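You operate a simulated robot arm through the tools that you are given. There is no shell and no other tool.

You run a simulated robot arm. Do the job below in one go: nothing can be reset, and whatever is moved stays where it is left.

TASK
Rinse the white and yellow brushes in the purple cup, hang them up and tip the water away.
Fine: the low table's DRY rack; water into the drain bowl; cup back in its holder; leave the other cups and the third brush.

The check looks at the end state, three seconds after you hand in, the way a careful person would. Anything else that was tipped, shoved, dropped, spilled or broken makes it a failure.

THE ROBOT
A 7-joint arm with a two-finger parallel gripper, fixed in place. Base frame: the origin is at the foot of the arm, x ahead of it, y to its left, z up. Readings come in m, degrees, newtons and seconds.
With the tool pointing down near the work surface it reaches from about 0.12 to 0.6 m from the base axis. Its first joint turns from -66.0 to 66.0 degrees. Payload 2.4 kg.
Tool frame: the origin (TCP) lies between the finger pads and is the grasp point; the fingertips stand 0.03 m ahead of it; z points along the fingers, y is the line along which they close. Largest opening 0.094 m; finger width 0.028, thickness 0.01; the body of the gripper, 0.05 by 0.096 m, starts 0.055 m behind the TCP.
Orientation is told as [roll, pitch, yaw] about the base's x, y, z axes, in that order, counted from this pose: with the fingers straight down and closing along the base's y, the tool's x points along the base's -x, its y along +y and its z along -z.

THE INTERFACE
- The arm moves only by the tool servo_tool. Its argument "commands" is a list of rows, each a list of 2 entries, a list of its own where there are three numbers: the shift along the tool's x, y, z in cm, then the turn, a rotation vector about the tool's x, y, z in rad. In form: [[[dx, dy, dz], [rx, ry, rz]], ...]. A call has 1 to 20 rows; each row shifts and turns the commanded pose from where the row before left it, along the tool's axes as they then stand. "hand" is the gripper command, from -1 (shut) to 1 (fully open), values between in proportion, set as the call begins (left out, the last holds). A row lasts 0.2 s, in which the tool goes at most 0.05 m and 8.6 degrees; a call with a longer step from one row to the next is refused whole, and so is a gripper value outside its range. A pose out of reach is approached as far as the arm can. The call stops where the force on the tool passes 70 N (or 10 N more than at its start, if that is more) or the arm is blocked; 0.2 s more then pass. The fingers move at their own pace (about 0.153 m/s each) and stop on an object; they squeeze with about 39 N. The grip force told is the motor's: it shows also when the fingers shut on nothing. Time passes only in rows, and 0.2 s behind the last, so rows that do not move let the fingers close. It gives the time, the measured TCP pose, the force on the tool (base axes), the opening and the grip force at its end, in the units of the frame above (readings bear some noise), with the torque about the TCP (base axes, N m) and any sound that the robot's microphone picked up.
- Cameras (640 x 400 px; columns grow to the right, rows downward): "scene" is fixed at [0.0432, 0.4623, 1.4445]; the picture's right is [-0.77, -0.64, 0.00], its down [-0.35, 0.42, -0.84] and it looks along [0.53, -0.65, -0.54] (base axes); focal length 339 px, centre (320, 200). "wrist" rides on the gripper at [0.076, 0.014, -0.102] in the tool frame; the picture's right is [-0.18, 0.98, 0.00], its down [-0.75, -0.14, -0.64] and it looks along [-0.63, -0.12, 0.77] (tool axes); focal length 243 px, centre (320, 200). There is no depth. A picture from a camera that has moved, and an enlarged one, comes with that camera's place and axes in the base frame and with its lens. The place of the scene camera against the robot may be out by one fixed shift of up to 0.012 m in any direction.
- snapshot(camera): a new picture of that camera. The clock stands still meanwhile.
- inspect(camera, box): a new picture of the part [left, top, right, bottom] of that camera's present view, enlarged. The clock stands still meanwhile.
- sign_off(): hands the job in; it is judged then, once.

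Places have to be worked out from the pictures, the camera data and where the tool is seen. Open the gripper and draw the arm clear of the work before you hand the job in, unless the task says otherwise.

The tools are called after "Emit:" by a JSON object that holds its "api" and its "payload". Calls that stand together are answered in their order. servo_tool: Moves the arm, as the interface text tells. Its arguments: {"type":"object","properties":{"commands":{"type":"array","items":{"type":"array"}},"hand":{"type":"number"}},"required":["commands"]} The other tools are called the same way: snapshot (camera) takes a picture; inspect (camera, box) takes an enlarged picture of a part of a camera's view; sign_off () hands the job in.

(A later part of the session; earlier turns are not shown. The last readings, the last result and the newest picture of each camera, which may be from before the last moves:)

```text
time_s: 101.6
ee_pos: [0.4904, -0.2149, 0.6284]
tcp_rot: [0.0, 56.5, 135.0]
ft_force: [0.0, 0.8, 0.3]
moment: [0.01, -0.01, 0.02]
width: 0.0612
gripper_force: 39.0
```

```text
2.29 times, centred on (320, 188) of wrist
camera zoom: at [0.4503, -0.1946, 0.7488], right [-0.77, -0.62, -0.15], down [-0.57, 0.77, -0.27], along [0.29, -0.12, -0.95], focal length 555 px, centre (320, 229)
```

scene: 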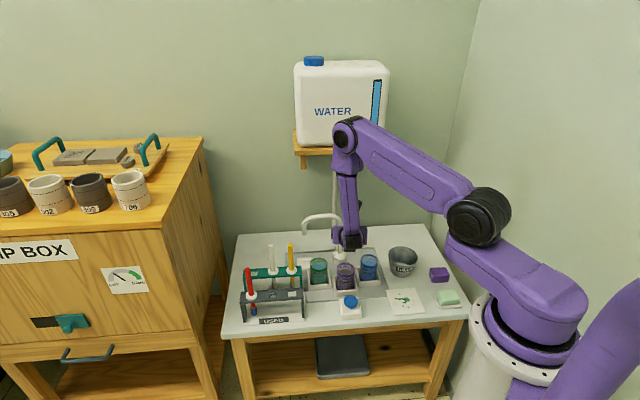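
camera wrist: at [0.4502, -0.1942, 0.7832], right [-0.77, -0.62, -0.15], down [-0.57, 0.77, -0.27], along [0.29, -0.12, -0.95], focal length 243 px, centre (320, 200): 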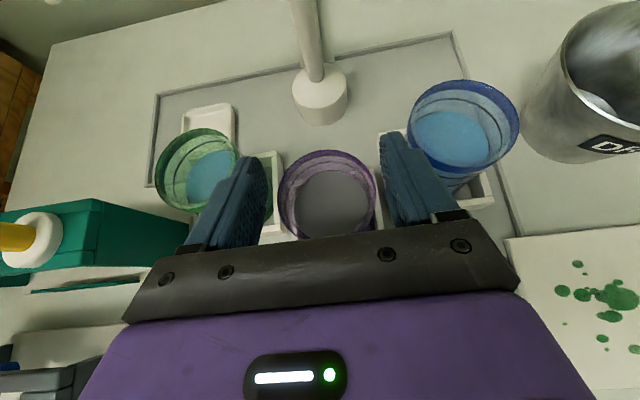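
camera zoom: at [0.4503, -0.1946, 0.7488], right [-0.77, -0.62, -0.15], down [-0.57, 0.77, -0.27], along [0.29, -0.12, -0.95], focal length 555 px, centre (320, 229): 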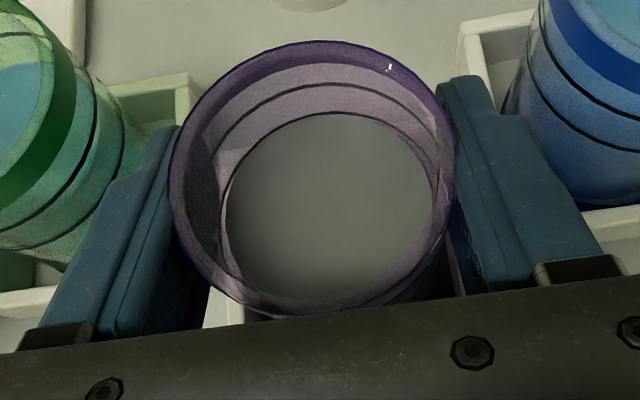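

The cup is gripped at 61 mm. I'll lift it slowly and level.

Emit:
{"api": "servo_tool", "payload": {"commands": [[[0.25, 0, -0.166], [0, 0, 0]], [[0.416, 0, -0.277], [0, 0, 0]], [[0.583, 0, -0.387], [0, 0, 0]], [[0.833, 0, -0.553], [0, 0, 0]], [[0.833, 0, -0.553], [0, 0, 0]], [[0, 0, 0], [0, 0, 0]]]}}

Emit:
{"api": "inspect", "payload": {"camera": "wrist", "box": [180, 100, 460, 275]}}

Emit:
{"api": "inspect", "payload": {"camera": "scene", "box": [290, 210, 434, 310]}}

```text
time_s: 103.0
ee_pos: [0.4901, -0.2141, 0.6624]
tcp_rot: [-0.1, 56.5, 134.9]
ft_force: [-0.3, 0.0, -0.8]
moment: [-0.02, -0.01, -0.02]
width: 0.0613
gripper_force: 39.2
```

```text
2.29 times, centred on (320, 188) of wrist
camera zoom: at [0.4497, -0.1937, 0.7825], right [-0.77, -0.62, -0.15], down [-0.57, 0.77, -0.27], along [0.29, -0.12, -0.95], focal length 555 px, centre (320, 229)
```

zoom: 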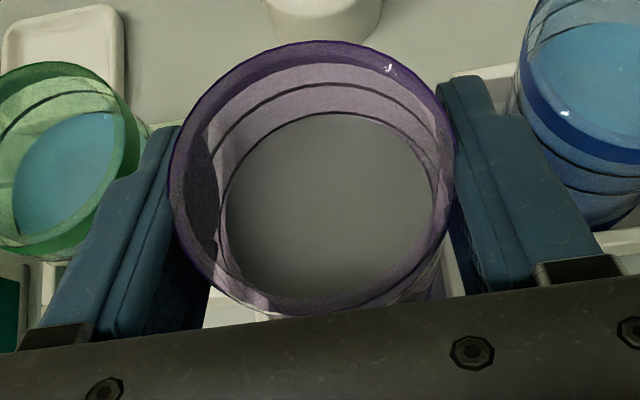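

```text
4.00 times, centred on (362, 260) of scene
camera zoom: at [0.0432, 0.4623, 1.4445], right [-0.77, -0.64, 0.0], down [-0.35, 0.42, -0.84], along [0.53, -0.65, -0.54], focal length 1355 px, centre (152, -40)
```

zoom: 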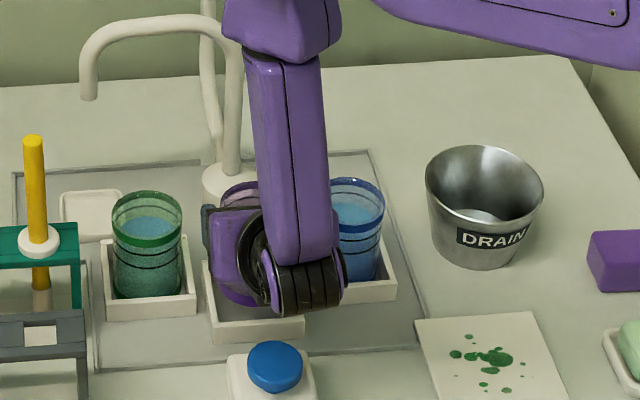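

The cup is held upright and free of its holder. I'll raise it to z≈.76 and move gently toward the bowl, stopping partway to check tracking.

Emit:
{"api": "servo_tool", "payload": {"commands": [[[0.83, 0, -0.553], [0, 0, 0]], [[1.45, 0, -0.965], [0, 0, 0]], [[1.62, 0, -1.074], [0, 0, 0]], [[1.62, 0, -1.074], [0, 0, 0]], [[1.45, 0, -0.965], [0, 0, 0]], [[0.83, 0, -0.553], [0, 0, 0]], [[0.1, 0.6, 0.15], [0, 0, 0]], [[0.25, 1.5, 0.37], [0, 0, 0]], [[0.33, 2.0, 0.5], [0, 0, 0]], [[0.33, 2.0, 0.5], [0, 0, 0]], [[0.33, 2.0, 0.5], [0, 0, 0]], [[0.25, 1.5, 0.37], [0, 0, 0]], [[0.1, 0.6, 0.15], [0, 0, 0]], [[0, 0, 0], [0, 0, 0]]]}}

Emit:
{"api": "snapshot", "payload": {"camera": "scene"}}

Emit:
{"api": "snapshot", "payload": {"camera": "wrist"}}

```text
time_s: 106.0
ee_pos: [0.44, -0.3091, 0.7556]
tcp_rot: [-0.1, 56.5, 134.9]
ft_force: [0.5, 0.8, -1.9]
moment: [0.04, -0.02, 0.04]
width: 0.0607
gripper_force: 38.7
```

```text
taken
```

scene: 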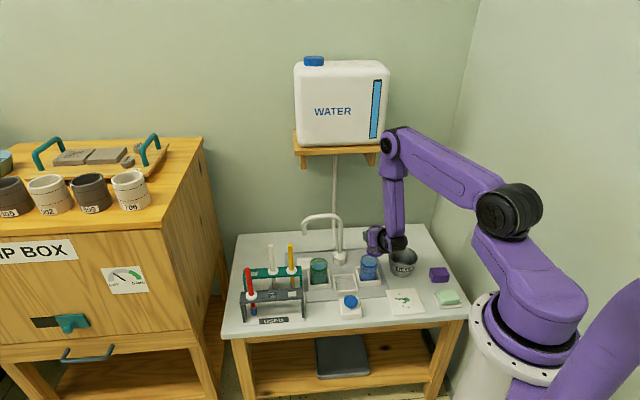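

```text
taken
camera wrist: at [0.3992, -0.2886, 0.8763], right [-0.77, -0.62, -0.15], down [-0.57, 0.77, -0.27], along [0.29, -0.12, -0.95], focal length 243 px, centre (320, 200)
```

wrist: 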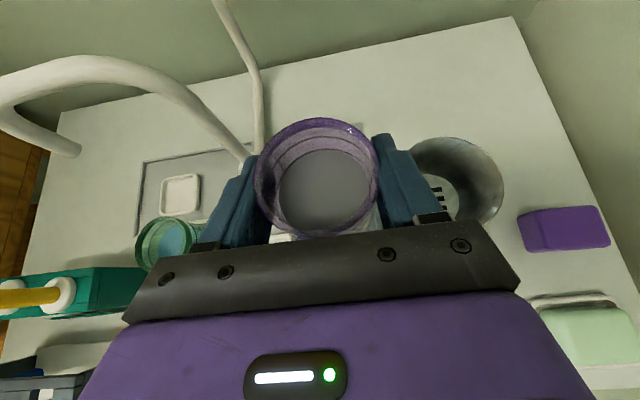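

Tracking is exact and the cup is upright. I'll continue the last 8 cm to the bowl.

Emit:
{"api": "servo_tool", "payload": {"commands": [[[0.1, 0.6, 0.15], [0, 0, 0]], [[0.24, 1.6, 0.37], [0, 0, 0]], [[0.3, 1.9, 0.44], [0, 0, 0]], [[0.3, 1.9, 0.44], [0, 0, 0]], [[0.24, 1.6, 0.37], [0, 0, 0]], [[0.1, 0.6, 0.15], [0, 0, 0]], [[0, 0, 0], [0, 0, 0]]]}}

Emit:
{"api": "snapshot", "payload": {"camera": "wrist"}}

Emit:
{"api": "inspect", "payload": {"camera": "scene", "box": [320, 180, 480, 300]}}

Emit:
{"api": "snapshot", "payload": {"camera": "scene"}}

```text
time_s: 107.6
ee_pos: [0.4103, -0.3603, 0.7568]
tcp_rot: [0.4, 56.6, 134.9]
ft_force: [-0.5, -0.3, -2.4]
moment: [0.0, 0.0, 0.0]
width: 0.0608
gripper_force: 38.5
out of reach, approached as far as the arm can: row 5, 6
```

```text
taken
camera wrist: at [0.3709, -0.3398, 0.877], right [-0.77, -0.62, -0.15], down [-0.57, 0.77, -0.27], along [0.29, -0.13, -0.95], focal length 243 px, centre (320, 200)
```

wrist: 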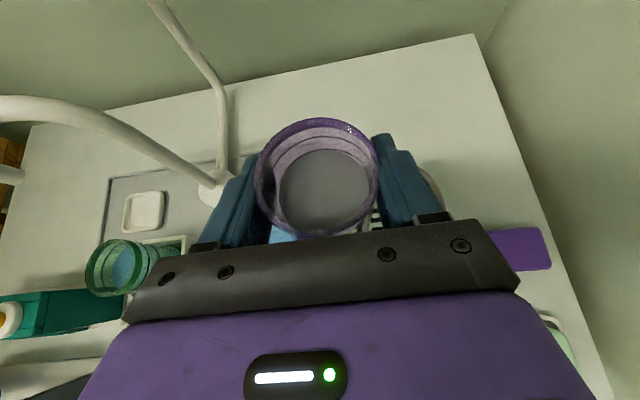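

```text
3.33 times, centred on (400, 240) of scene
camera zoom: at [0.0432, 0.4623, 1.4445], right [-0.77, -0.64, 0.0], down [-0.35, 0.42, -0.84], along [0.53, -0.65, -0.54], focal length 1129 px, centre (53, 67)
```

zoom: 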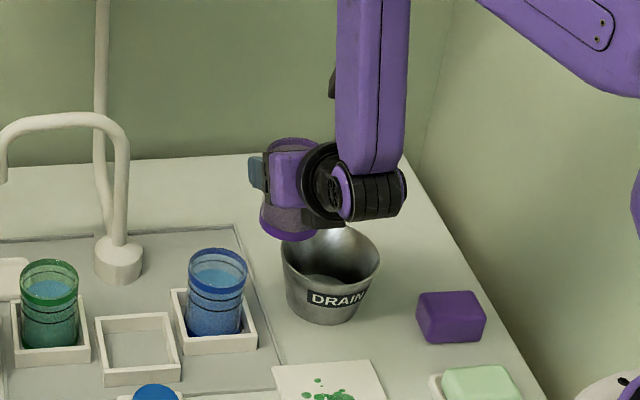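

```text
taken
```

scene: 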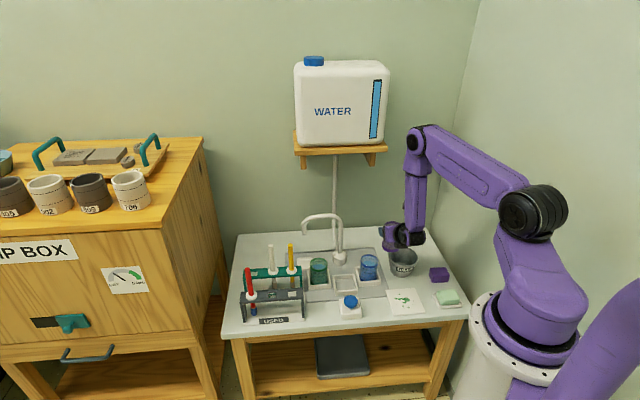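

The arm stops at a≈.036, probably the base joint's limit. Turning the tool 20° about the vertical moves the wrist toward +a and should free it, while the cup stays upright.

Emit:
{"api": "servo_tool", "payload": {"commands": [[[0, 0, 0], [-0.0727, 0, 0.0483]], [[0, 0, 0], [-0.0727, 0, 0.0483]], [[0, 0, 0], [-0.0727, 0, 0.0483]], [[0, 0, 0], [-0.0727, 0, 0.0483]], [[0, 0, 0], [0, 0, 0]]]}}

Emit:
{"api": "snapshot", "payload": {"camera": "wrist"}}

Emit:
{"api": "snapshot", "payload": {"camera": "scene"}}

```text
time_s: 108.8
ee_pos: [0.411, -0.3605, 0.7565]
tcp_rot: [-0.1, 56.5, 114.8]
ft_force: [0.4, 0.0, -1.1]
moment: [-0.03, -0.01, -0.01]
width: 0.0608
gripper_force: 38.8
```

```text
taken
camera wrist: at [0.3808, -0.328, 0.8769], right [-0.93, -0.32, -0.15], down [-0.27, 0.92, -0.27], along [0.23, -0.21, -0.95], focal length 243 px, centre (320, 200)
```

wrist: 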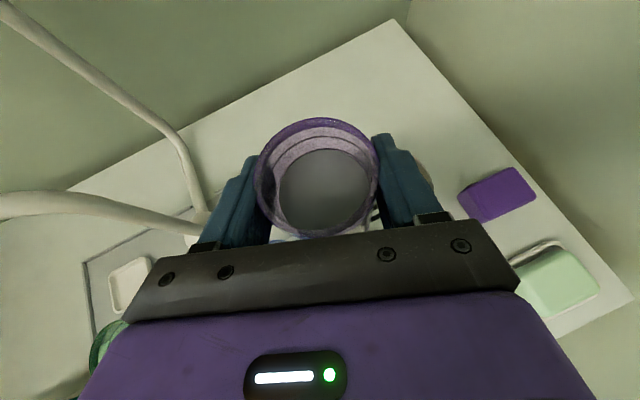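

```text
taken
```

scene: 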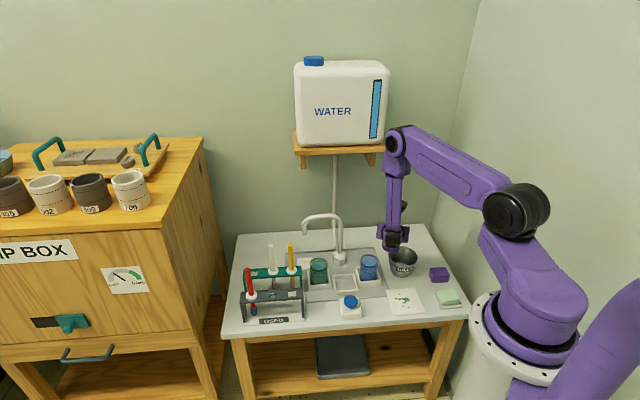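

The turn is done (yaw 115) and the TCP is at a≈.0355, b≈.5465. I'll move the remaining 3 cm to the pour position.

Emit:
{"api": "servo_tool", "payload": {"commands": [[[0.28, 0.62, 0.42], [0, 0, 0]], [[0.28, 0.62, 0.42], [0, 0, 0]], [[0.28, 0.63, 0.43], [0, 0, 0]], [[0.28, 0.63, 0.43], [0, 0, 0]], [[0, 0, 0], [0, 0, 0]]]}}

Emit:
{"api": "snapshot", "payload": {"camera": "wrist"}}

Emit:
{"api": "inspect", "payload": {"camera": "scene", "box": [340, 200, 468, 290]}}

```text
time_s: 110.0
ee_pos: [0.3979, -0.3895, 0.756]
tcp_rot: [0.0, 56.5, 115.0]
ft_force: [0.7, -0.6, 0.1]
moment: [-0.01, -0.04, -0.01]
width: 0.061
gripper_force: 38.3
```

```text
taken
camera wrist: at [0.3665, -0.357, 0.8764], right [-0.93, -0.32, -0.15], down [-0.27, 0.92, -0.27], along [0.23, -0.21, -0.95], focal length 243 px, centre (320, 200)
```

wrist: 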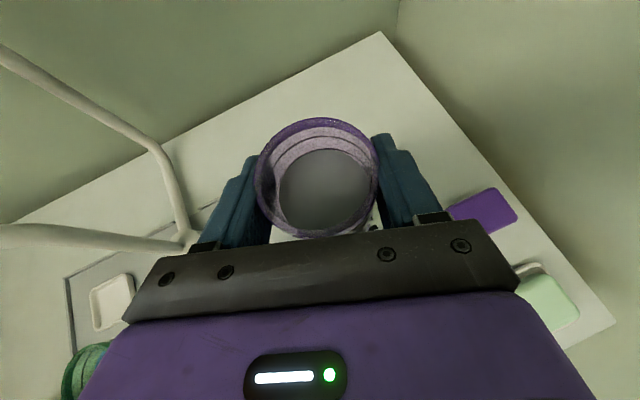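

```text
4.44 times, centred on (404, 245) of scene
camera zoom: at [0.0432, 0.4623, 1.4445], right [-0.77, -0.64, 0.0], down [-0.35, 0.42, -0.84], along [0.53, -0.65, -0.54], focal length 1506 px, centre (-53, 0)
```

zoom: 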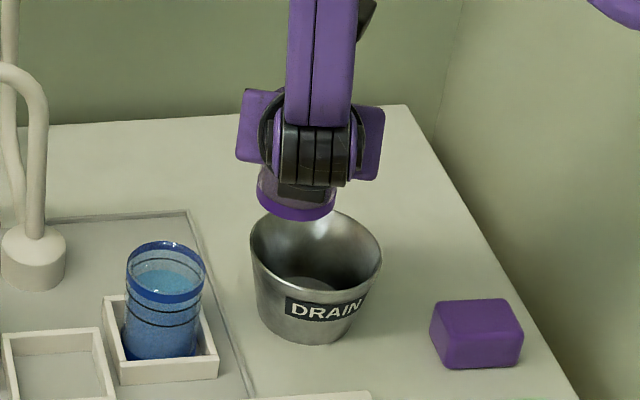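

The cup is in position over the bowl (TCP a=.005, b=.557). I'll lower to z≈.73 and start the roll: first 40°, then check.

Emit:
{"api": "servo_tool", "payload": {"commands": [[[-0.75, 0, 0.497], [0, 0, 0]], [[-0.75, 0, 0.497], [0, 0, 0]], [[-0.75, 0, 0.497], [0, 0, 0]], [[0, 0, 0], [0, 0, 0.06]], [[0, 0, 0], [0, 0, 0.08]], [[0, 0, 0], [0, 0, 0.08]], [[0, 0, 0], [0, 0, 0.08]], [[0, 0, 0], [0, 0, 0.08]], [[0, 0, 0], [0, 0, 0.08]], [[0, 0, 0], [0, 0, 0.06]], [[0, 0, 0], [0, 0, 0]]]}}

Emit:
{"api": "snapshot", "payload": {"camera": "wrist"}}

Emit:
{"api": "inspect", "payload": {"camera": "scene", "box": [340, 200, 468, 290]}}

```text
time_s: 112.4
ee_pos: [0.3978, -0.3902, 0.7292]
tcp_rot: [-36.9, 46.2, 68.9]
ft_force: [-1.1, 0.0, -1.5]
moment: [0.0, 0.02, 0.03]
width: 0.0607
gripper_force: 39.1
```

```text
taken
camera wrist: at [0.3298, -0.3637, 0.8353], right [-0.84, 0.0, -0.54], down [0.09, 0.99, -0.13], along [0.53, -0.16, -0.83], focal length 243 px, centre (320, 200)
```

wrist: 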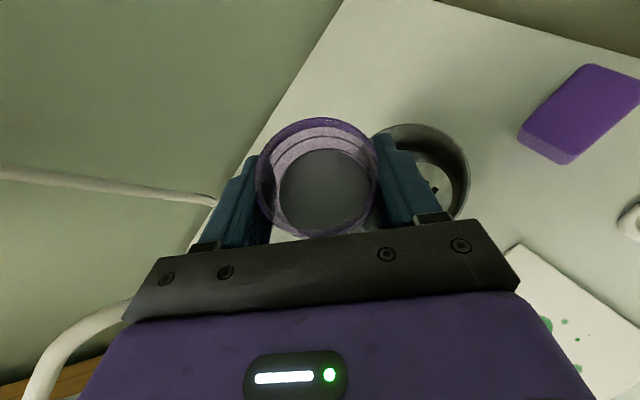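

```text
4.44 times, centred on (404, 245) of scene
camera zoom: at [0.0432, 0.4623, 1.4445], right [-0.77, -0.64, 0.0], down [-0.35, 0.42, -0.84], along [0.53, -0.65, -0.54], focal length 1506 px, centre (-53, 0)
```

zoom: 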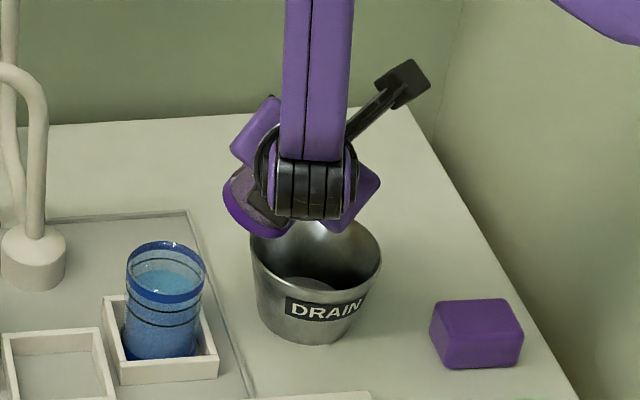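

The 30° roll tracks well, and the mouth leans toward the bowl's −a side over the opening. I'll continue slowly.

Emit:
{"api": "servo_tool", "payload": {"commands": [[[0, 0, 0], [0, 0, 0.05]], [[0, 0, 0], [0, 0, 0.05]], [[0, 0, 0], [0, 0, 0.05]], [[0, 0, 0], [0, 0, 0.05]], [[0, 0, 0], [0, 0, 0.05]], [[0, 0, 0], [0, 0, 0.05]], [[0, 0, 0], [0, 0, 0.05]], [[0, 0, 0], [0, 0, 0.05]], [[0, 0, 0], [0, 0, 0.05]], [[0, 0, 0], [0, 0, 0.05]]]}}

Emit:
{"api": "snapshot", "payload": {"camera": "wrist"}}

Emit:
{"api": "inspect", "payload": {"camera": "scene", "box": [340, 200, 468, 290]}}

```text
time_s: 114.6
ee_pos: [0.3976, -0.3894, 0.7288]
tcp_rot: [-52.1, 25.8, 43.7]
ft_force: [0.3, 0.4, -1.9]
moment: [0.01, 0.07, -0.01]
width: 0.0599
gripper_force: 39.0
```

```text
taken
camera wrist: at [0.3018, -0.3575, 0.809], right [-0.54, 0.32, -0.78], down [0.36, 0.92, 0.13], along [0.76, -0.21, -0.61], focal length 243 px, centre (320, 200)
```

wrist: 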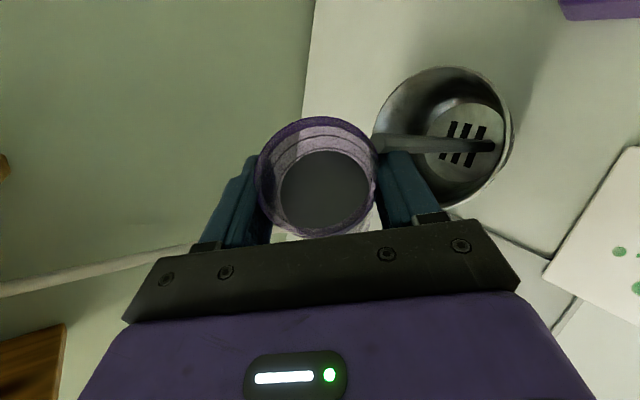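

```text
4.44 times, centred on (404, 245) of scene
camera zoom: at [0.0432, 0.4623, 1.4445], right [-0.77, -0.64, 0.0], down [-0.35, 0.42, -0.84], along [0.53, -0.65, -0.54], focal length 1506 px, centre (-53, 0)
```

zoom: 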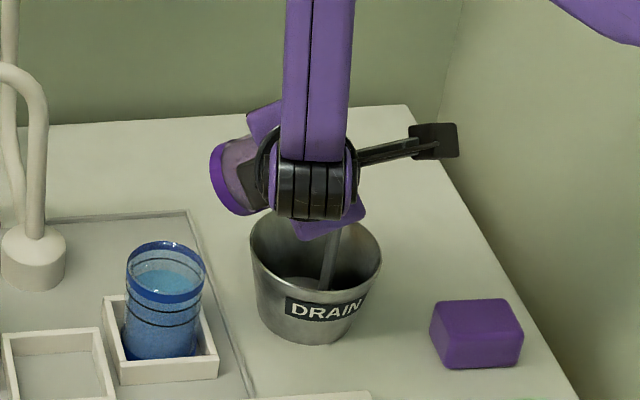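

Grey water is streaming from the lip into the middle of the drain bowl. I'll keep going slowly and watch the stream.

Emit:
{"api": "servo_tool", "payload": {"commands": [[[0, 0, 0], [0, 0, 0]], [[0, 0, 0], [0, 0, 0.03]], [[0, 0, 0], [0, 0, 0.03]], [[0, 0, 0], [0, 0, 0.03]], [[0, 0, 0], [0, 0, 0.03]], [[0, 0, 0], [0, 0, 0.03]], [[0, 0, 0], [0, 0, 0.03]], [[0, 0, 0], [0, 0, 0.03]], [[0, 0, 0], [0, 0, 0.03]]]}}

Emit:
{"api": "snapshot", "payload": {"camera": "wrist"}}

Emit:
{"api": "inspect", "payload": {"camera": "scene", "box": [340, 200, 468, 290]}}

```text
time_s: 116.6
ee_pos: [0.398, -0.3897, 0.728]
tcp_rot: [-55.2, 14.8, 35.0]
ft_force: [-0.6, -0.6, -1.9]
moment: [0.01, 0.06, 0.01]
width: 0.0599
gripper_force: 39.0
```

```text
taken
camera wrist: at [0.2945, -0.3504, 0.7939], right [-0.34, 0.44, -0.83], down [0.44, 0.85, 0.28], along [0.83, -0.27, -0.49], focal length 243 px, centre (320, 200)
```

wrist: 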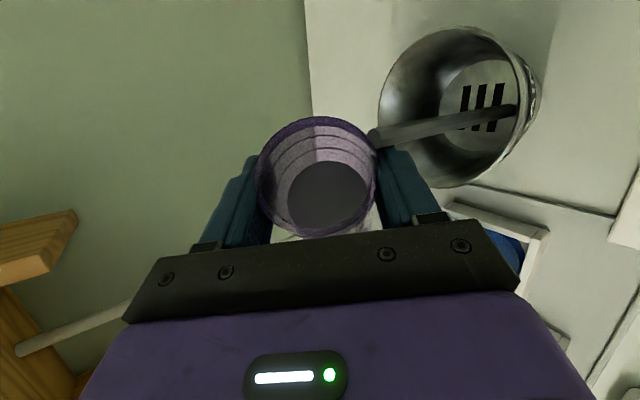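

```text
4.44 times, centred on (404, 245) of scene
camera zoom: at [0.0432, 0.4623, 1.4445], right [-0.77, -0.64, 0.0], down [-0.35, 0.42, -0.84], along [0.53, -0.65, -0.54], focal length 1506 px, centre (-53, 0)
```

zoom: 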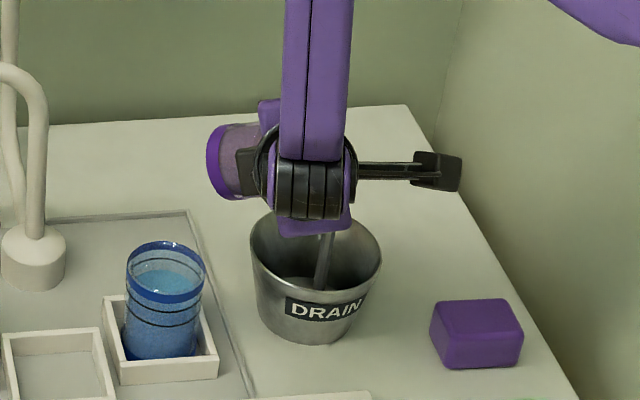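

The stream stays well inside the bowl and the level in the cup is dropping. Continuing.

Emit:
{"api": "servo_tool", "payload": {"commands": [[[0, 0, 0], [0, 0, 0]], [[0, 0, 0], [0, 0, 0.04]], [[0, 0, 0], [0, 0, 0.04]], [[0, 0, 0], [0, 0, 0.04]], [[0, 0, 0], [0, 0, 0.04]], [[0, 0, 0], [0, 0, 0.04]], [[0, 0, 0], [0, 0, 0.04]], [[0, 0, 0], [0, 0, 0.04]], [[0, 0, 0], [0, 0, 0.04]], [[0, 0, 0], [0, 0, 0]]]}}

Emit:
{"api": "snapshot", "payload": {"camera": "wrist"}}

Emit:
{"api": "inspect", "payload": {"camera": "scene", "box": [340, 200, 468, 290]}}

```text
time_s: 118.8
ee_pos: [0.3985, -0.3908, 0.7288]
tcp_rot: [-56.5, -0.5, 24.8]
ft_force: [-0.5, 1.4, -0.9]
moment: [-0.03, 0.02, -0.01]
width: 0.0598
gripper_force: 38.9
```

```text
taken
camera wrist: at [0.289, -0.3376, 0.7726], right [-0.05, 0.57, -0.82], down [0.49, 0.73, 0.48], along [0.87, -0.38, -0.32], focal length 243 px, centre (320, 200)
```

wrist: 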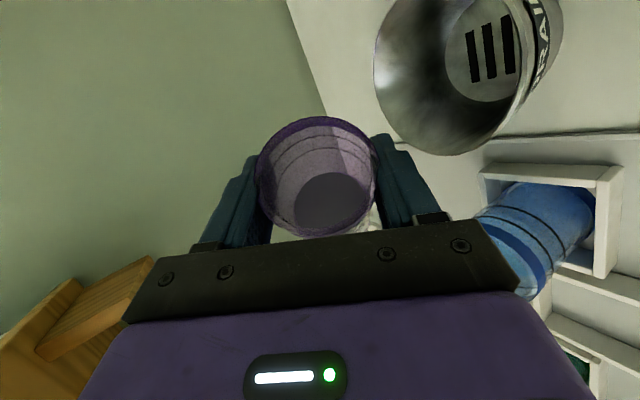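

```text
4.44 times, centred on (404, 245) of scene
camera zoom: at [0.0432, 0.4623, 1.4445], right [-0.77, -0.64, 0.0], down [-0.35, 0.42, -0.84], along [0.53, -0.65, -0.54], focal length 1506 px, centre (-53, 0)
```

zoom: 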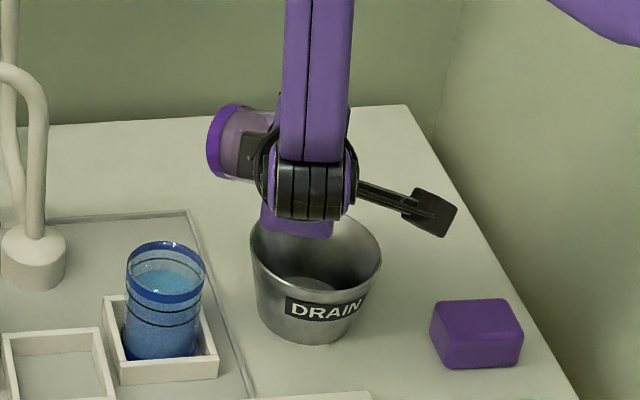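

The stream has stopped at this tilt with a remnant left. I'll roll further in steps, watching the stream.

Emit:
{"api": "servo_tool", "payload": {"commands": [[[0, 0, 0], [0, 0, 0.04]], [[0, 0, 0], [0, 0, 0.04]], [[0, 0, 0], [0, 0, 0.04]], [[0, 0, 0], [0, 0, 0.04]], [[0, 0, 0], [0, 0, 0.04]], [[0, 0, 0], [0, 0, 0.04]], [[0, 0, 0], [0, 0, 0.04]], [[0, 0, 0], [0, 0, 0.04]], [[0, 0, 0], [0, 0, 0.04]], [[0, 0, 0], [0, 0, 0.04]]]}}

Emit:
{"api": "snapshot", "payload": {"camera": "wrist"}}

Emit:
{"api": "inspect", "payload": {"camera": "scene", "box": [340, 200, 468, 290]}}

```text
time_s: 121.0
ee_pos: [0.3969, -0.3895, 0.7292]
tcp_rot: [-54.1, -19.4, 11.4]
ft_force: [-0.7, 0.0, -0.4]
moment: [0.0, 0.02, -0.03]
width: 0.0596
gripper_force: 39.0
```

```text
taken
camera wrist: at [0.2932, -0.3181, 0.7498], right [0.31, 0.65, -0.69], down [0.45, 0.54, 0.71], along [0.84, -0.53, -0.12], focal length 243 px, centre (320, 200)
```

wrist: 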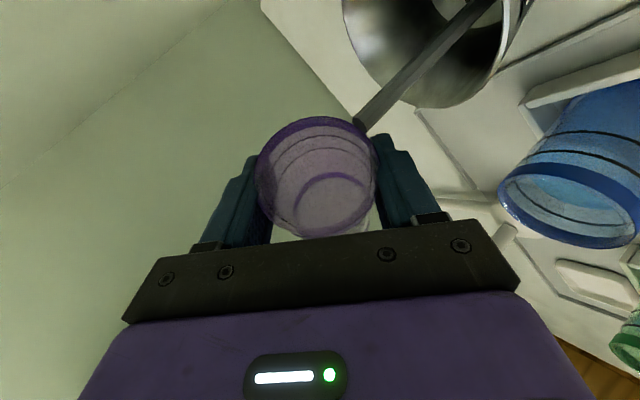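

```text
4.44 times, centred on (404, 245) of scene
camera zoom: at [0.0432, 0.4623, 1.4445], right [-0.77, -0.64, 0.0], down [-0.35, 0.42, -0.84], along [0.53, -0.65, -0.54], focal length 1506 px, centre (-53, 0)
```

zoom: 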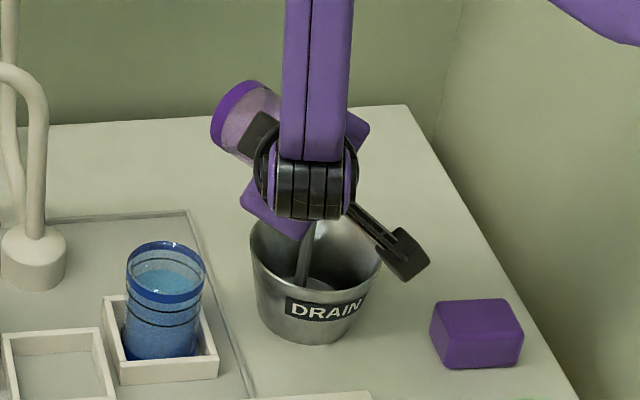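

The last water is running into the bowl, still inside it. I'll continue to near-full roll and hold so it drains completely.

Emit:
{"api": "servo_tool", "payload": {"commands": [[[0, 0, 0], [0, 0, 0.05]], [[0, 0, 0], [0, 0, 0.05]], [[0, 0, 0], [0, 0, 0.05]], [[0, 0, 0], [0, 0, 0.05]], [[0, 0, 0], [0, 0, 0.05]], [[0, 0, 0], [0, 0, 0.05]], [[0, 0, 0], [0, 0, 0.05]], [[0, 0, 0], [0, 0, 0.05]], [[0, 0, 0], [0, 0, 0.05]], [[0, 0, 0], [0, 0, 0.05]], [[0, 0, 0], [0, 0, 0.05]], [[0, 0, 0], [0, 0, 0.05]], [[0, 0, 0], [0, 0, 0.05]], [[0, 0, 0], [0, 0, 0.05]], [[0, 0, 0], [0, 0, 0]], [[0, 0, 0], [0, 0, 0]], [[0, 0, 0], [0, 0, 0]], [[0, 0, 0], [0, 0, 0]]]}}

Emit:
{"api": "snapshot", "payload": {"camera": "wrist"}}

Emit:
{"api": "inspect", "payload": {"camera": "scene", "box": [340, 200, 468, 290]}}

```text
time_s: 124.8
ee_pos: [0.3968, -0.3898, 0.7283]
tcp_rot: [-34.0, -48.2, -22.8]
ft_force: [0.1, 0.8, -0.8]
moment: [0.0, -0.01, 0.03]
width: 0.0597
gripper_force: 39.2
```

```text
taken
camera wrist: at [0.3243, -0.2841, 0.7237], right [0.81, 0.54, -0.23], down [0.14, 0.2, 0.97], along [0.57, -0.81, 0.09], focal length 243 px, centre (320, 200)
```

wrist: 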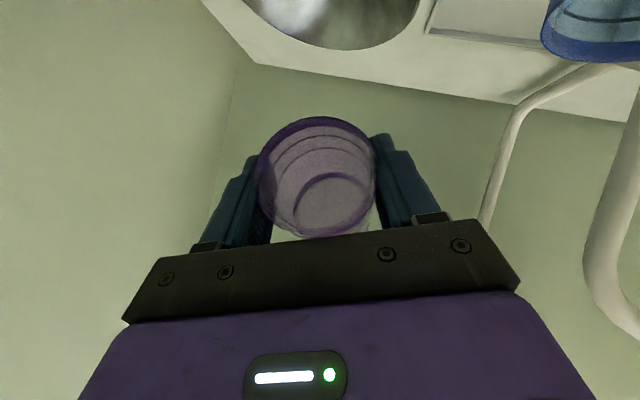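

```text
4.44 times, centred on (404, 245) of scene
camera zoom: at [0.0432, 0.4623, 1.4445], right [-0.77, -0.64, 0.0], down [-0.35, 0.42, -0.84], along [0.53, -0.65, -0.54], focal length 1506 px, centre (-53, 0)
```

zoom: 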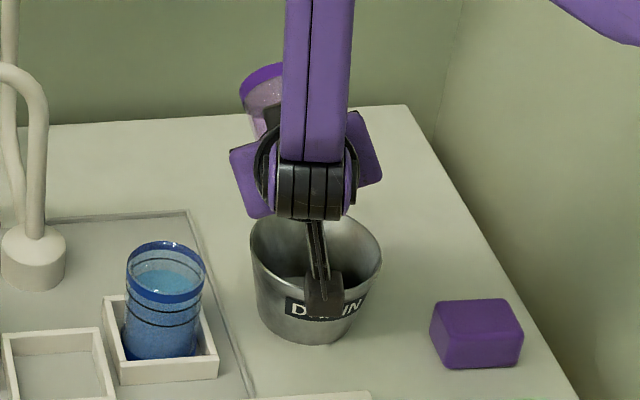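

The cup is visibly empty and the stream has stopped. I'll roll back to upright.

Emit:
{"api": "servo_tool", "payload": {"commands": [[[0, 0, 0], [0, 0, -0.05]], [[0, 0, 0], [0, 0, -0.09]], [[0, 0, 0], [0, 0, -0.12]], [[0, 0, 0], [0, 0, -0.12]], [[0, 0, 0], [0, 0, -0.12]], [[0, 0, 0], [0, 0, -0.12]], [[0, 0, 0], [0, 0, -0.12]], [[0, 0, 0], [0, 0, -0.12]], [[0, 0, 0], [0, 0, -0.12]], [[0, 0, 0], [0, 0, -0.12]], [[0, 0, 0], [0, 0, -0.12]], [[0, 0, 0], [0, 0, -0.12]], [[0, 0, 0], [0, 0, -0.12]], [[0, 0, 0], [0, 0, -0.12]], [[0, 0, 0], [0, 0, -0.12]], [[0, 0, 0], [0, 0, -0.12]], [[0, 0, 0], [0, 0, -0.12]], [[0, 0, 0], [0, 0, -0.12]], [[0, 0, 0], [0, 0, -0.12]], [[0, 0, 0], [0, 0, -0.12]]]}}

Emit:
{"api": "servo_tool", "payload": {"commands": [[[0, 0, 0], [0, 0, -0.12]], [[0, 0, 0], [0, 0, -0.12]], [[0, 0, 0], [0, 0, -0.09]], [[0, 0, 0], [0, 0, -0.05]], [[0, 0, 0], [0, 0, 0]]]}}

Emit:
{"api": "snapshot", "payload": {"camera": "wrist"}}

Emit:
{"api": "inspect", "payload": {"camera": "scene", "box": [320, 190, 480, 300]}}

```text
time_s: 129.0
ee_pos: [0.3966, -0.3895, 0.7279]
tcp_rot: [-28.8, 50.9, 79.7]
ft_force: [0.6, 0.1, -0.4]
moment: [-0.02, 0.02, 0.0]
width: 0.0597
gripper_force: 39.1
```

```text
time_s: 130.2
ee_pos: [0.3975, -0.3901, 0.7289]
tcp_rot: [0.3, 56.5, 115.5]
ft_force: [-0.1, -0.3, -0.5]
moment: [0.02, -0.01, 0.01]
width: 0.0596
gripper_force: 39.3
```

```text
taken
camera wrist: at [0.3661, -0.357, 0.8498], right [-0.93, -0.33, -0.15], down [-0.28, 0.92, -0.27], along [0.23, -0.21, -0.95], focal length 243 px, centre (320, 200)
```

wrist: 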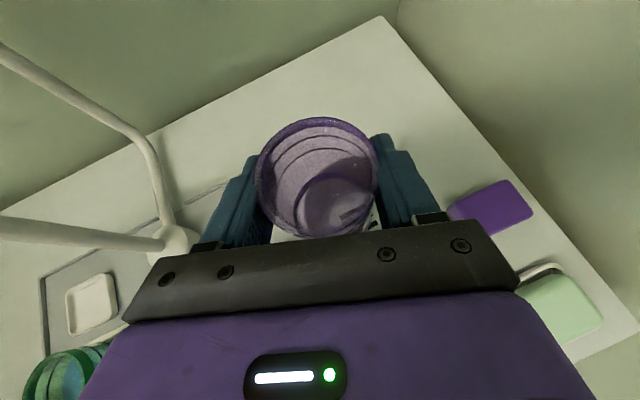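

```text
3.64 times, centred on (400, 245) of scene
camera zoom: at [0.0432, 0.4623, 1.4445], right [-0.77, -0.64, 0.0], down [-0.35, 0.42, -0.84], along [0.53, -0.65, -0.54], focal length 1232 px, centre (29, 36)
```

zoom: 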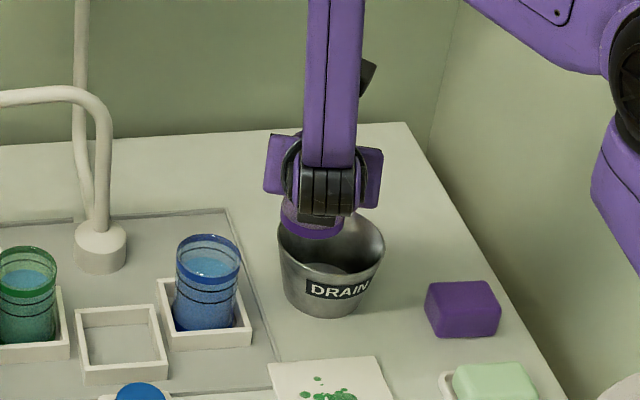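

The cup is upright and empty. I'll retrace the path: up, back toward +a, and yaw back to 135°.

Emit:
{"api": "servo_tool", "payload": {"commands": [[[1.25, 0, -0.83], [0, 0, 0]], [[1.25, 0, -0.83], [0, 0, 0]], [[-0.28, -0.625, -0.425], [0, 0, 0]], [[-0.28, -0.625, -0.425], [0, 0, 0]], [[-0.28, -0.625, -0.425], [0, 0, 0]], [[-0.28, -0.625, -0.425], [0, 0, 0]], [[-0.28, -0.625, -0.425], [0, 0, 0]], [[-0.28, -0.625, -0.425], [0, 0, 0]], [[0, 0, 0], [0.0727, 0, -0.0483]], [[0, 0, 0], [0.0727, 0, -0.0483]], [[0, 0, 0], [0.0727, 0, -0.0483]], [[0, 0, 0], [0.0727, 0, -0.0483]], [[0, 0, 0], [0, 0, 0]]]}}

Emit:
{"api": "snapshot", "payload": {"camera": "wrist"}}

```text
time_s: 133.0
ee_pos: [0.4187, -0.3478, 0.7583]
tcp_rot: [0.4, 56.5, 135.5]
ft_force: [0.0, -0.5, -1.1]
moment: [0.01, 0.03, 0.0]
width: 0.0596
gripper_force: 38.3
```

```text
taken
camera wrist: at [0.3778, -0.327, 0.8788], right [-0.76, -0.63, -0.15], down [-0.58, 0.77, -0.27], along [0.29, -0.12, -0.95], focal length 243 px, centre (320, 200)
```

wrist: 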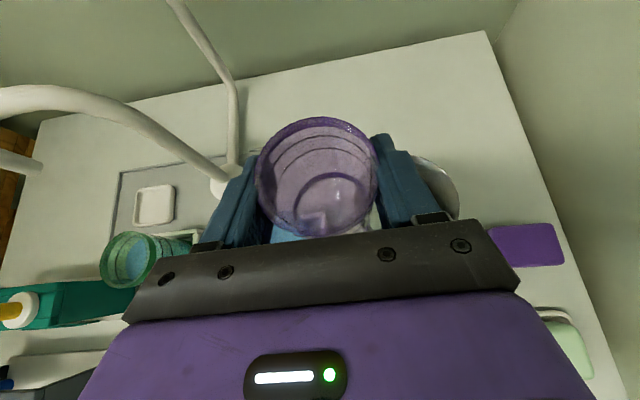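

Good tracking. I'll move back over the purple holder, to the original grasp spot a≈.195, b≈.499.

Emit:
{"api": "servo_tool", "payload": {"commands": [[[-0.15, -0.9, -0.22], [0, 0, 0.006]], [[-0.293, -1.811, -0.441], [0, 0, 0]], [[-0.36, -2.2, -0.54], [0, 0, 0]], [[-0.36, -2.2, -0.54], [0, 0, 0]], [[-0.36, -2.2, -0.54], [0, 0, 0]], [[-0.36, -2.2, -0.54], [0, 0, 0]], [[-0.293, -1.811, -0.441], [0, 0, 0]], [[-0.17, -1.168, -0.27], [0, 0, 0]], [[0, 0, 0], [0, 0, 0]]]}}

Emit:
{"api": "snapshot", "payload": {"camera": "wrist"}}

Emit:
{"api": "inspect", "payload": {"camera": "scene", "box": [290, 190, 450, 310]}}

```text
time_s: 135.0
ee_pos: [0.4905, -0.2155, 0.7579]
tcp_rot: [-0.2, 56.4, 134.8]
ft_force: [1.2, 0.3, -1.1]
moment: [0.01, 0.03, 0.02]
width: 0.0595
gripper_force: 39.3
```

```text
taken
camera wrist: at [0.4503, -0.1951, 0.8794], right [-0.77, -0.62, -0.16], down [-0.57, 0.77, -0.27], along [0.29, -0.12, -0.95], focal length 243 px, centre (320, 200)
```

wrist: 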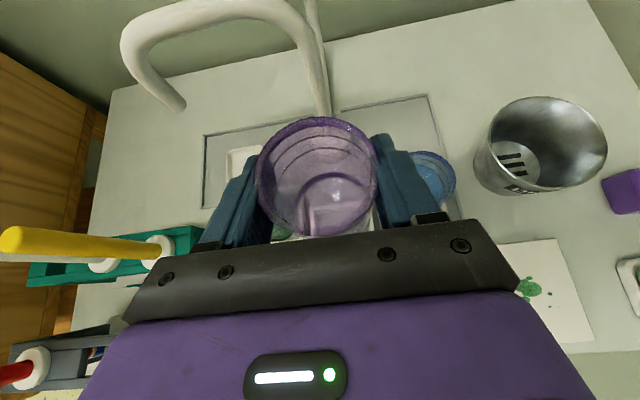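

```text
3.33 times, centred on (370, 250) of scene
camera zoom: at [0.0432, 0.4623, 1.4445], right [-0.77, -0.64, 0.0], down [-0.35, 0.42, -0.84], along [0.53, -0.65, -0.54], focal length 1129 px, centre (153, 33)
```

zoom: 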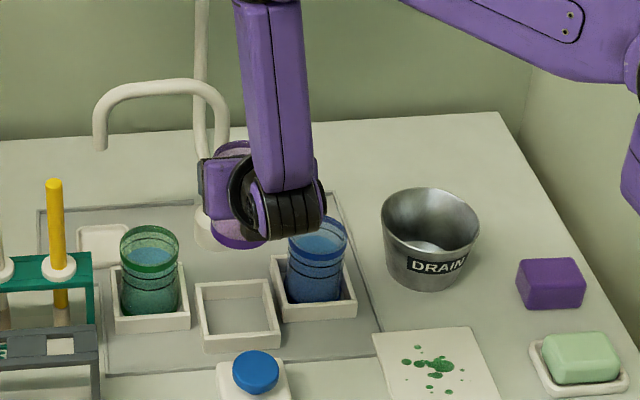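

I'll compare the cup's seating in the grip with the earlier picture before lowering.

Emit:
{"api": "inspect", "payload": {"camera": "wrist", "box": [180, 100, 460, 275]}}

Emit:
{"api": "servo_tool", "payload": {"commands": [[[-1.4, -0.03, 0.93], [0, 0, 0]], [[-1.666, 0, 1.107], [0, 0, 0]], [[-1.666, 0, 1.107], [0, 0, 0]], [[-1.4, 0, 0.93], [0, 0, 0]], [[0, 0, 0], [0, 0, 0]]]}}

Emit:
{"api": "inspect", "payload": {"camera": "wrist", "box": [180, 100, 460, 275]}}

Emit:
{"api": "inspect", "payload": {"camera": "scene", "box": [300, 220, 428, 310]}}

```text
2.29 times, centred on (320, 188) of wrist
camera zoom: at [0.4503, -0.1951, 0.8794], right [-0.77, -0.62, -0.16], down [-0.57, 0.77, -0.27], along [0.29, -0.12, -0.95], focal length 555 px, centre (320, 229)
```

zoom: 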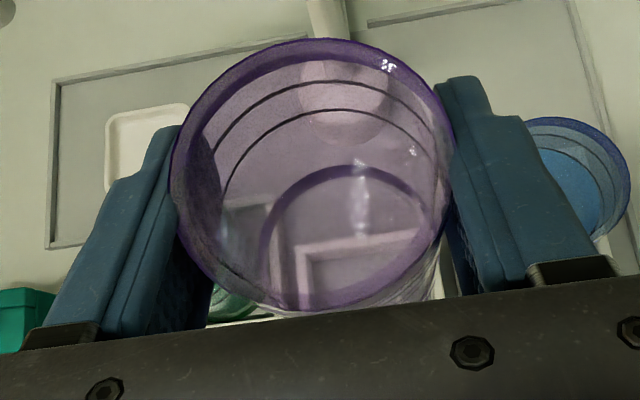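

```text
time_s: 136.2
ee_pos: [0.4909, -0.214, 0.6878]
tcp_rot: [-0.2, 56.3, 134.8]
ft_force: [0.3, 0.0, -0.3]
moment: [0.0, -0.01, -0.03]
width: 0.0596
gripper_force: 39.1
```

```text
2.29 times, centred on (320, 188) of wrist
camera zoom: at [0.4509, -0.1936, 0.8068], right [-0.77, -0.62, -0.16], down [-0.57, 0.77, -0.27], along [0.29, -0.12, -0.95], focal length 555 px, centre (320, 229)
```

zoom: 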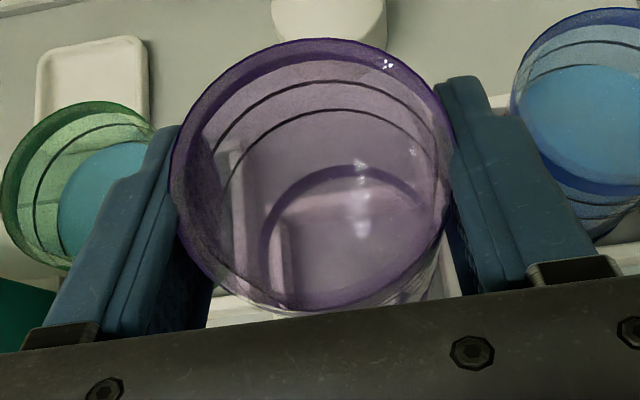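

```text
4.44 times, centred on (364, 265) of scene
camera zoom: at [0.0432, 0.4623, 1.4445], right [-0.77, -0.64, 0.0], down [-0.35, 0.42, -0.84], along [0.53, -0.65, -0.54], focal length 1506 px, centre (124, -89)
```

zoom: 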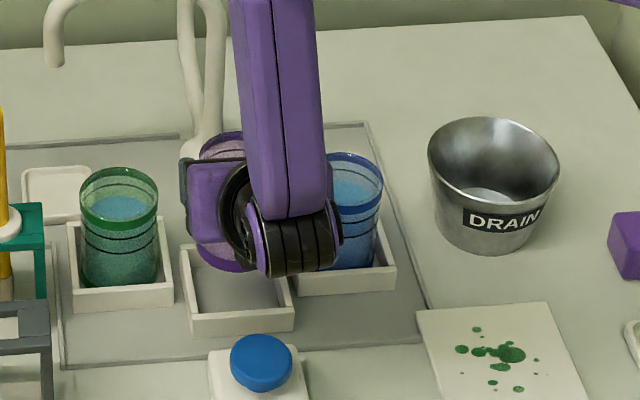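

The cup hasn't shifted in the grip. I'll correct 1 mm in a and lower into the holder in stages.

Emit:
{"api": "servo_tool", "payload": {"commands": [[[-0.98, 0.1, 0.65], [0, 0, -0.003]], [[-0.98, 0, 0.65], [0, 0, 0]], [[-0.98, 0, 0.65], [0, 0, 0]], [[-0.83, 0, 0.55], [0, 0, 0]], [[0, 0, 0], [0, 0, 0]]]}}

Emit:
{"api": "inspect", "payload": {"camera": "wrist", "box": [180, 100, 460, 275]}}

Emit:
{"api": "inspect", "payload": {"camera": "scene", "box": [310, 250, 390, 300]}}

```text
time_s: 137.4
ee_pos: [0.4907, -0.2146, 0.6403]
tcp_rot: [-0.1, 56.4, 135.1]
ft_force: [0.0, -0.4, -0.3]
moment: [-0.03, -0.02, -0.01]
width: 0.0595
gripper_force: 38.7
```

```text
2.29 times, centred on (320, 188) of wrist
camera zoom: at [0.45, -0.1944, 0.7603], right [-0.77, -0.62, -0.15], down [-0.57, 0.77, -0.27], along [0.29, -0.12, -0.95], focal length 555 px, centre (320, 229)
```

zoom: 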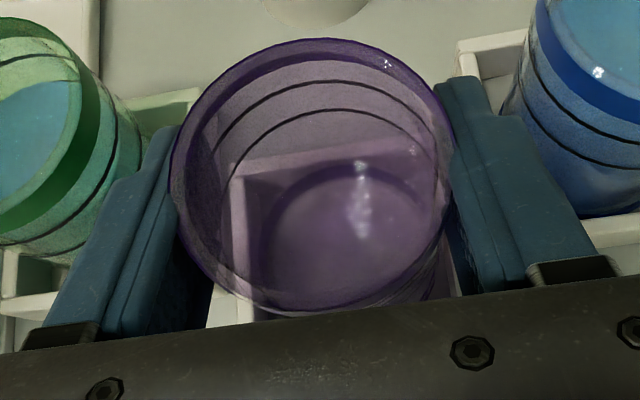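

```text
8.00 times, centred on (350, 275) of scene
camera zoom: at [0.0432, 0.4623, 1.4445], right [-0.77, -0.64, 0.0], down [-0.35, 0.42, -0.84], along [0.53, -0.65, -0.54], focal length 2710 px, centre (80, -400)
```

zoom: 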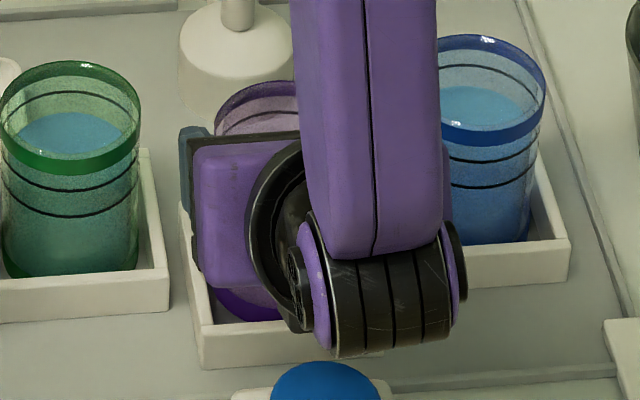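

The bottom ring is inside the holder walls with about 11 mm to go. I'll lower the last bit gently.

Emit:
{"api": "servo_tool", "payload": {"commands": [[[-0.35, 0, 0.23], [0, 0, 0]], [[-0.3, 0, 0.2], [0, 0, 0]], [[-0.2, 0, 0.133], [0, 0, 0]], [[0, 0, 0], [0, 0, 0]], [[0, 0, 0], [0, 0, 0]]]}}

Emit:
{"api": "inspect", "payload": {"camera": "wrist", "box": [180, 100, 460, 275]}}

```text
time_s: 138.6
ee_pos: [0.4906, -0.2155, 0.6296]
tcp_rot: [0.1, 56.4, 135.1]
ft_force: [0.2, -0.8, -0.6]
moment: [-0.03, 0.0, 0.03]
width: 0.0597
gripper_force: 38.9
```

```text
2.29 times, centred on (320, 188) of wrist
camera zoom: at [0.4497, -0.1947, 0.75], right [-0.77, -0.62, -0.15], down [-0.57, 0.77, -0.27], along [0.29, -0.12, -0.95], focal length 555 px, centre (320, 229)
```

zoom: 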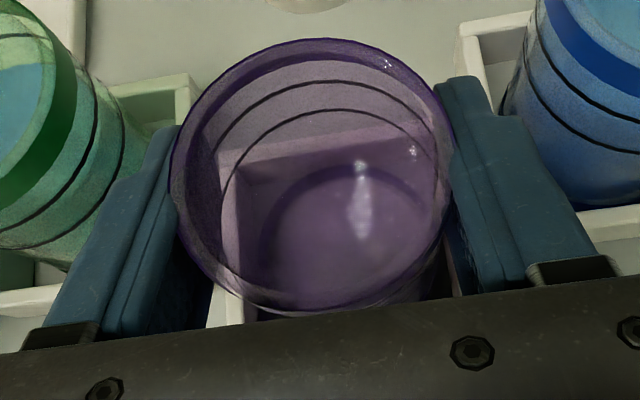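

It's about 1 mm above the original seating. I'll lower that last millimetre and open the fingers to the same 67 mm width.

Emit:
{"api": "servo_tool", "payload": {"commands": [[[-0.1, 0, 0.066], [0, 0, 0]], [[0, 0, 0], [0, 0, 0]], [[0, 0, 0], [0, 0, 0]]]}}

Emit:
{"api": "servo_tool", "payload": {"commands": [[[0, 0, 0], [0, 0, 0]], [[0, 0, 0], [0, 0, 0]], [[0, 0, 0], [0, 0, 0]]], "hand": 0.425}}

Emit:
{"api": "inspect", "payload": {"camera": "wrist", "box": [180, 100, 460, 275]}}

```text
time_s: 139.4
ee_pos: [0.4902, -0.214, 0.6283]
tcp_rot: [0.0, 56.6, 135.1]
ft_force: [-2.0, -0.7, 5.4]
moment: [0.15, 0.08, 0.03]
width: 0.0595
gripper_force: 39.0
```

```text
time_s: 140.2
ee_pos: [0.4899, -0.2151, 0.6286]
tcp_rot: [0.0, 56.4, 135.1]
ft_force: [0.3, -0.6, 0.0]
moment: [-0.04, -0.03, -0.01]
width: 0.067
gripper_force: 0.0
```

```text
2.29 times, centred on (320, 188) of wrist
camera zoom: at [0.4494, -0.1947, 0.749], right [-0.77, -0.62, -0.15], down [-0.57, 0.77, -0.27], along [0.29, -0.12, -0.95], focal length 555 px, centre (320, 229)
```

zoom: 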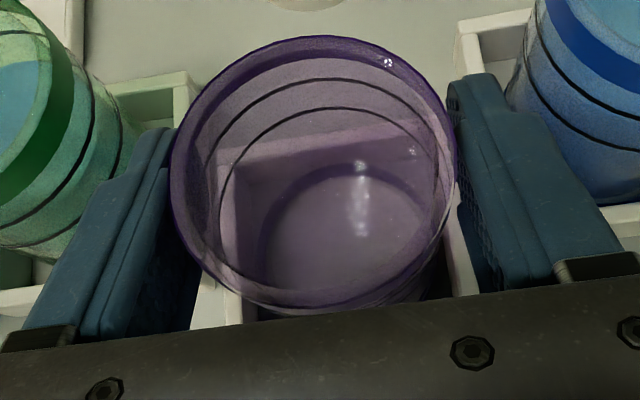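

The cup is seated (contact felt, then released) and the fingers are clear on both sides. I'll centre by 1 mm and rise straight up.

Emit:
{"api": "servo_tool", "payload": {"commands": [[[0, 0.1, 0], [0, 0, 0]], [[0.416, 0, -0.277], [0, 0, 0]], [[0.833, 0, -0.553], [0, 0, 0]], [[0.833, 0, -0.553], [0, 0, 0]], [[0, 0, 0], [0, 0, 0]]]}}

Emit:
{"api": "inspect", "payload": {"camera": "wrist", "box": [180, 100, 460, 275]}}

```text
time_s: 141.4
ee_pos: [0.489, -0.2164, 0.6542]
tcp_rot: [0.2, 56.3, 135.1]
ft_force: [0.4, -0.6, 0.1]
moment: [0.03, -0.01, -0.04]
width: 0.0669
gripper_force: 0.1
```

```text
2.29 times, centred on (320, 188) of wrist
camera zoom: at [0.4488, -0.1956, 0.7748], right [-0.77, -0.62, -0.15], down [-0.57, 0.77, -0.27], along [0.29, -0.12, -0.95], focal length 555 px, centre (320, 229)
```

zoom: 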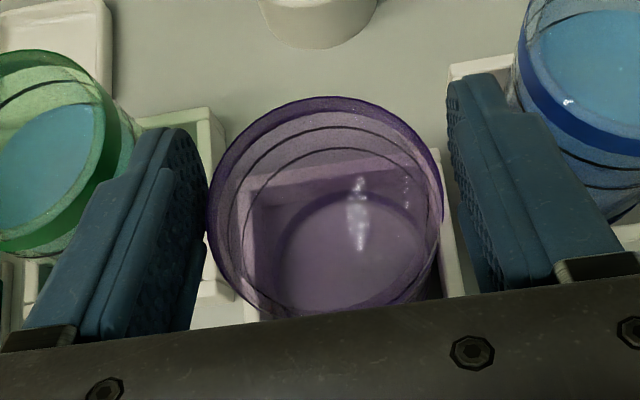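

The cup remains in its holder and the fingers are clear. I'll rise well above the table and draw back.

Emit:
{"api": "servo_tool", "payload": {"commands": [[[1.666, 0, -1.107], [0, 0, 0]], [[2.5, 0, -1.66], [0, 0, 0]], [[3.33, 0, -2.21], [0, 0, 0]], [[3.33, 0, -2.21], [0, 0, 0]], [[3.33, 0, -2.21], [0, 0, 0]], [[3.33, 0, -2.21], [0, 0, 0]], [[0, 0, 0], [0, 0, 0]]]}}

Emit:
{"api": "snapshot", "payload": {"camera": "scene"}}

Emit:
{"api": "snapshot", "payload": {"camera": "wrist"}}

```text
time_s: 143.0
ee_pos: [0.4907, -0.2137, 0.8648]
tcp_rot: [0.2, 56.4, 135.0]
ft_force: [-0.1, -0.8, 0.3]
moment: [-0.03, -0.03, 0.0]
width: 0.067
gripper_force: 0.0
```

```text
taken
```

scene: 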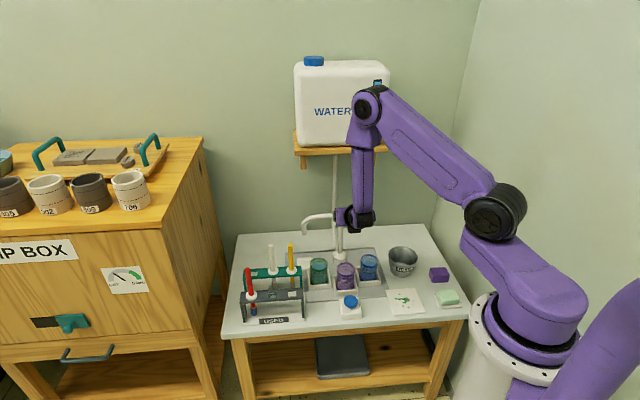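

```text
taken
camera wrist: at [0.4507, -0.1944, 0.9851], right [-0.77, -0.62, -0.15], down [-0.57, 0.77, -0.27], along [0.29, -0.12, -0.95], focal length 243 px, centre (320, 200)
```

wrist: 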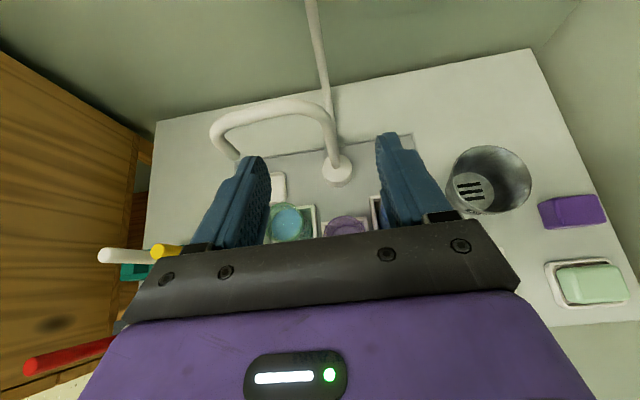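

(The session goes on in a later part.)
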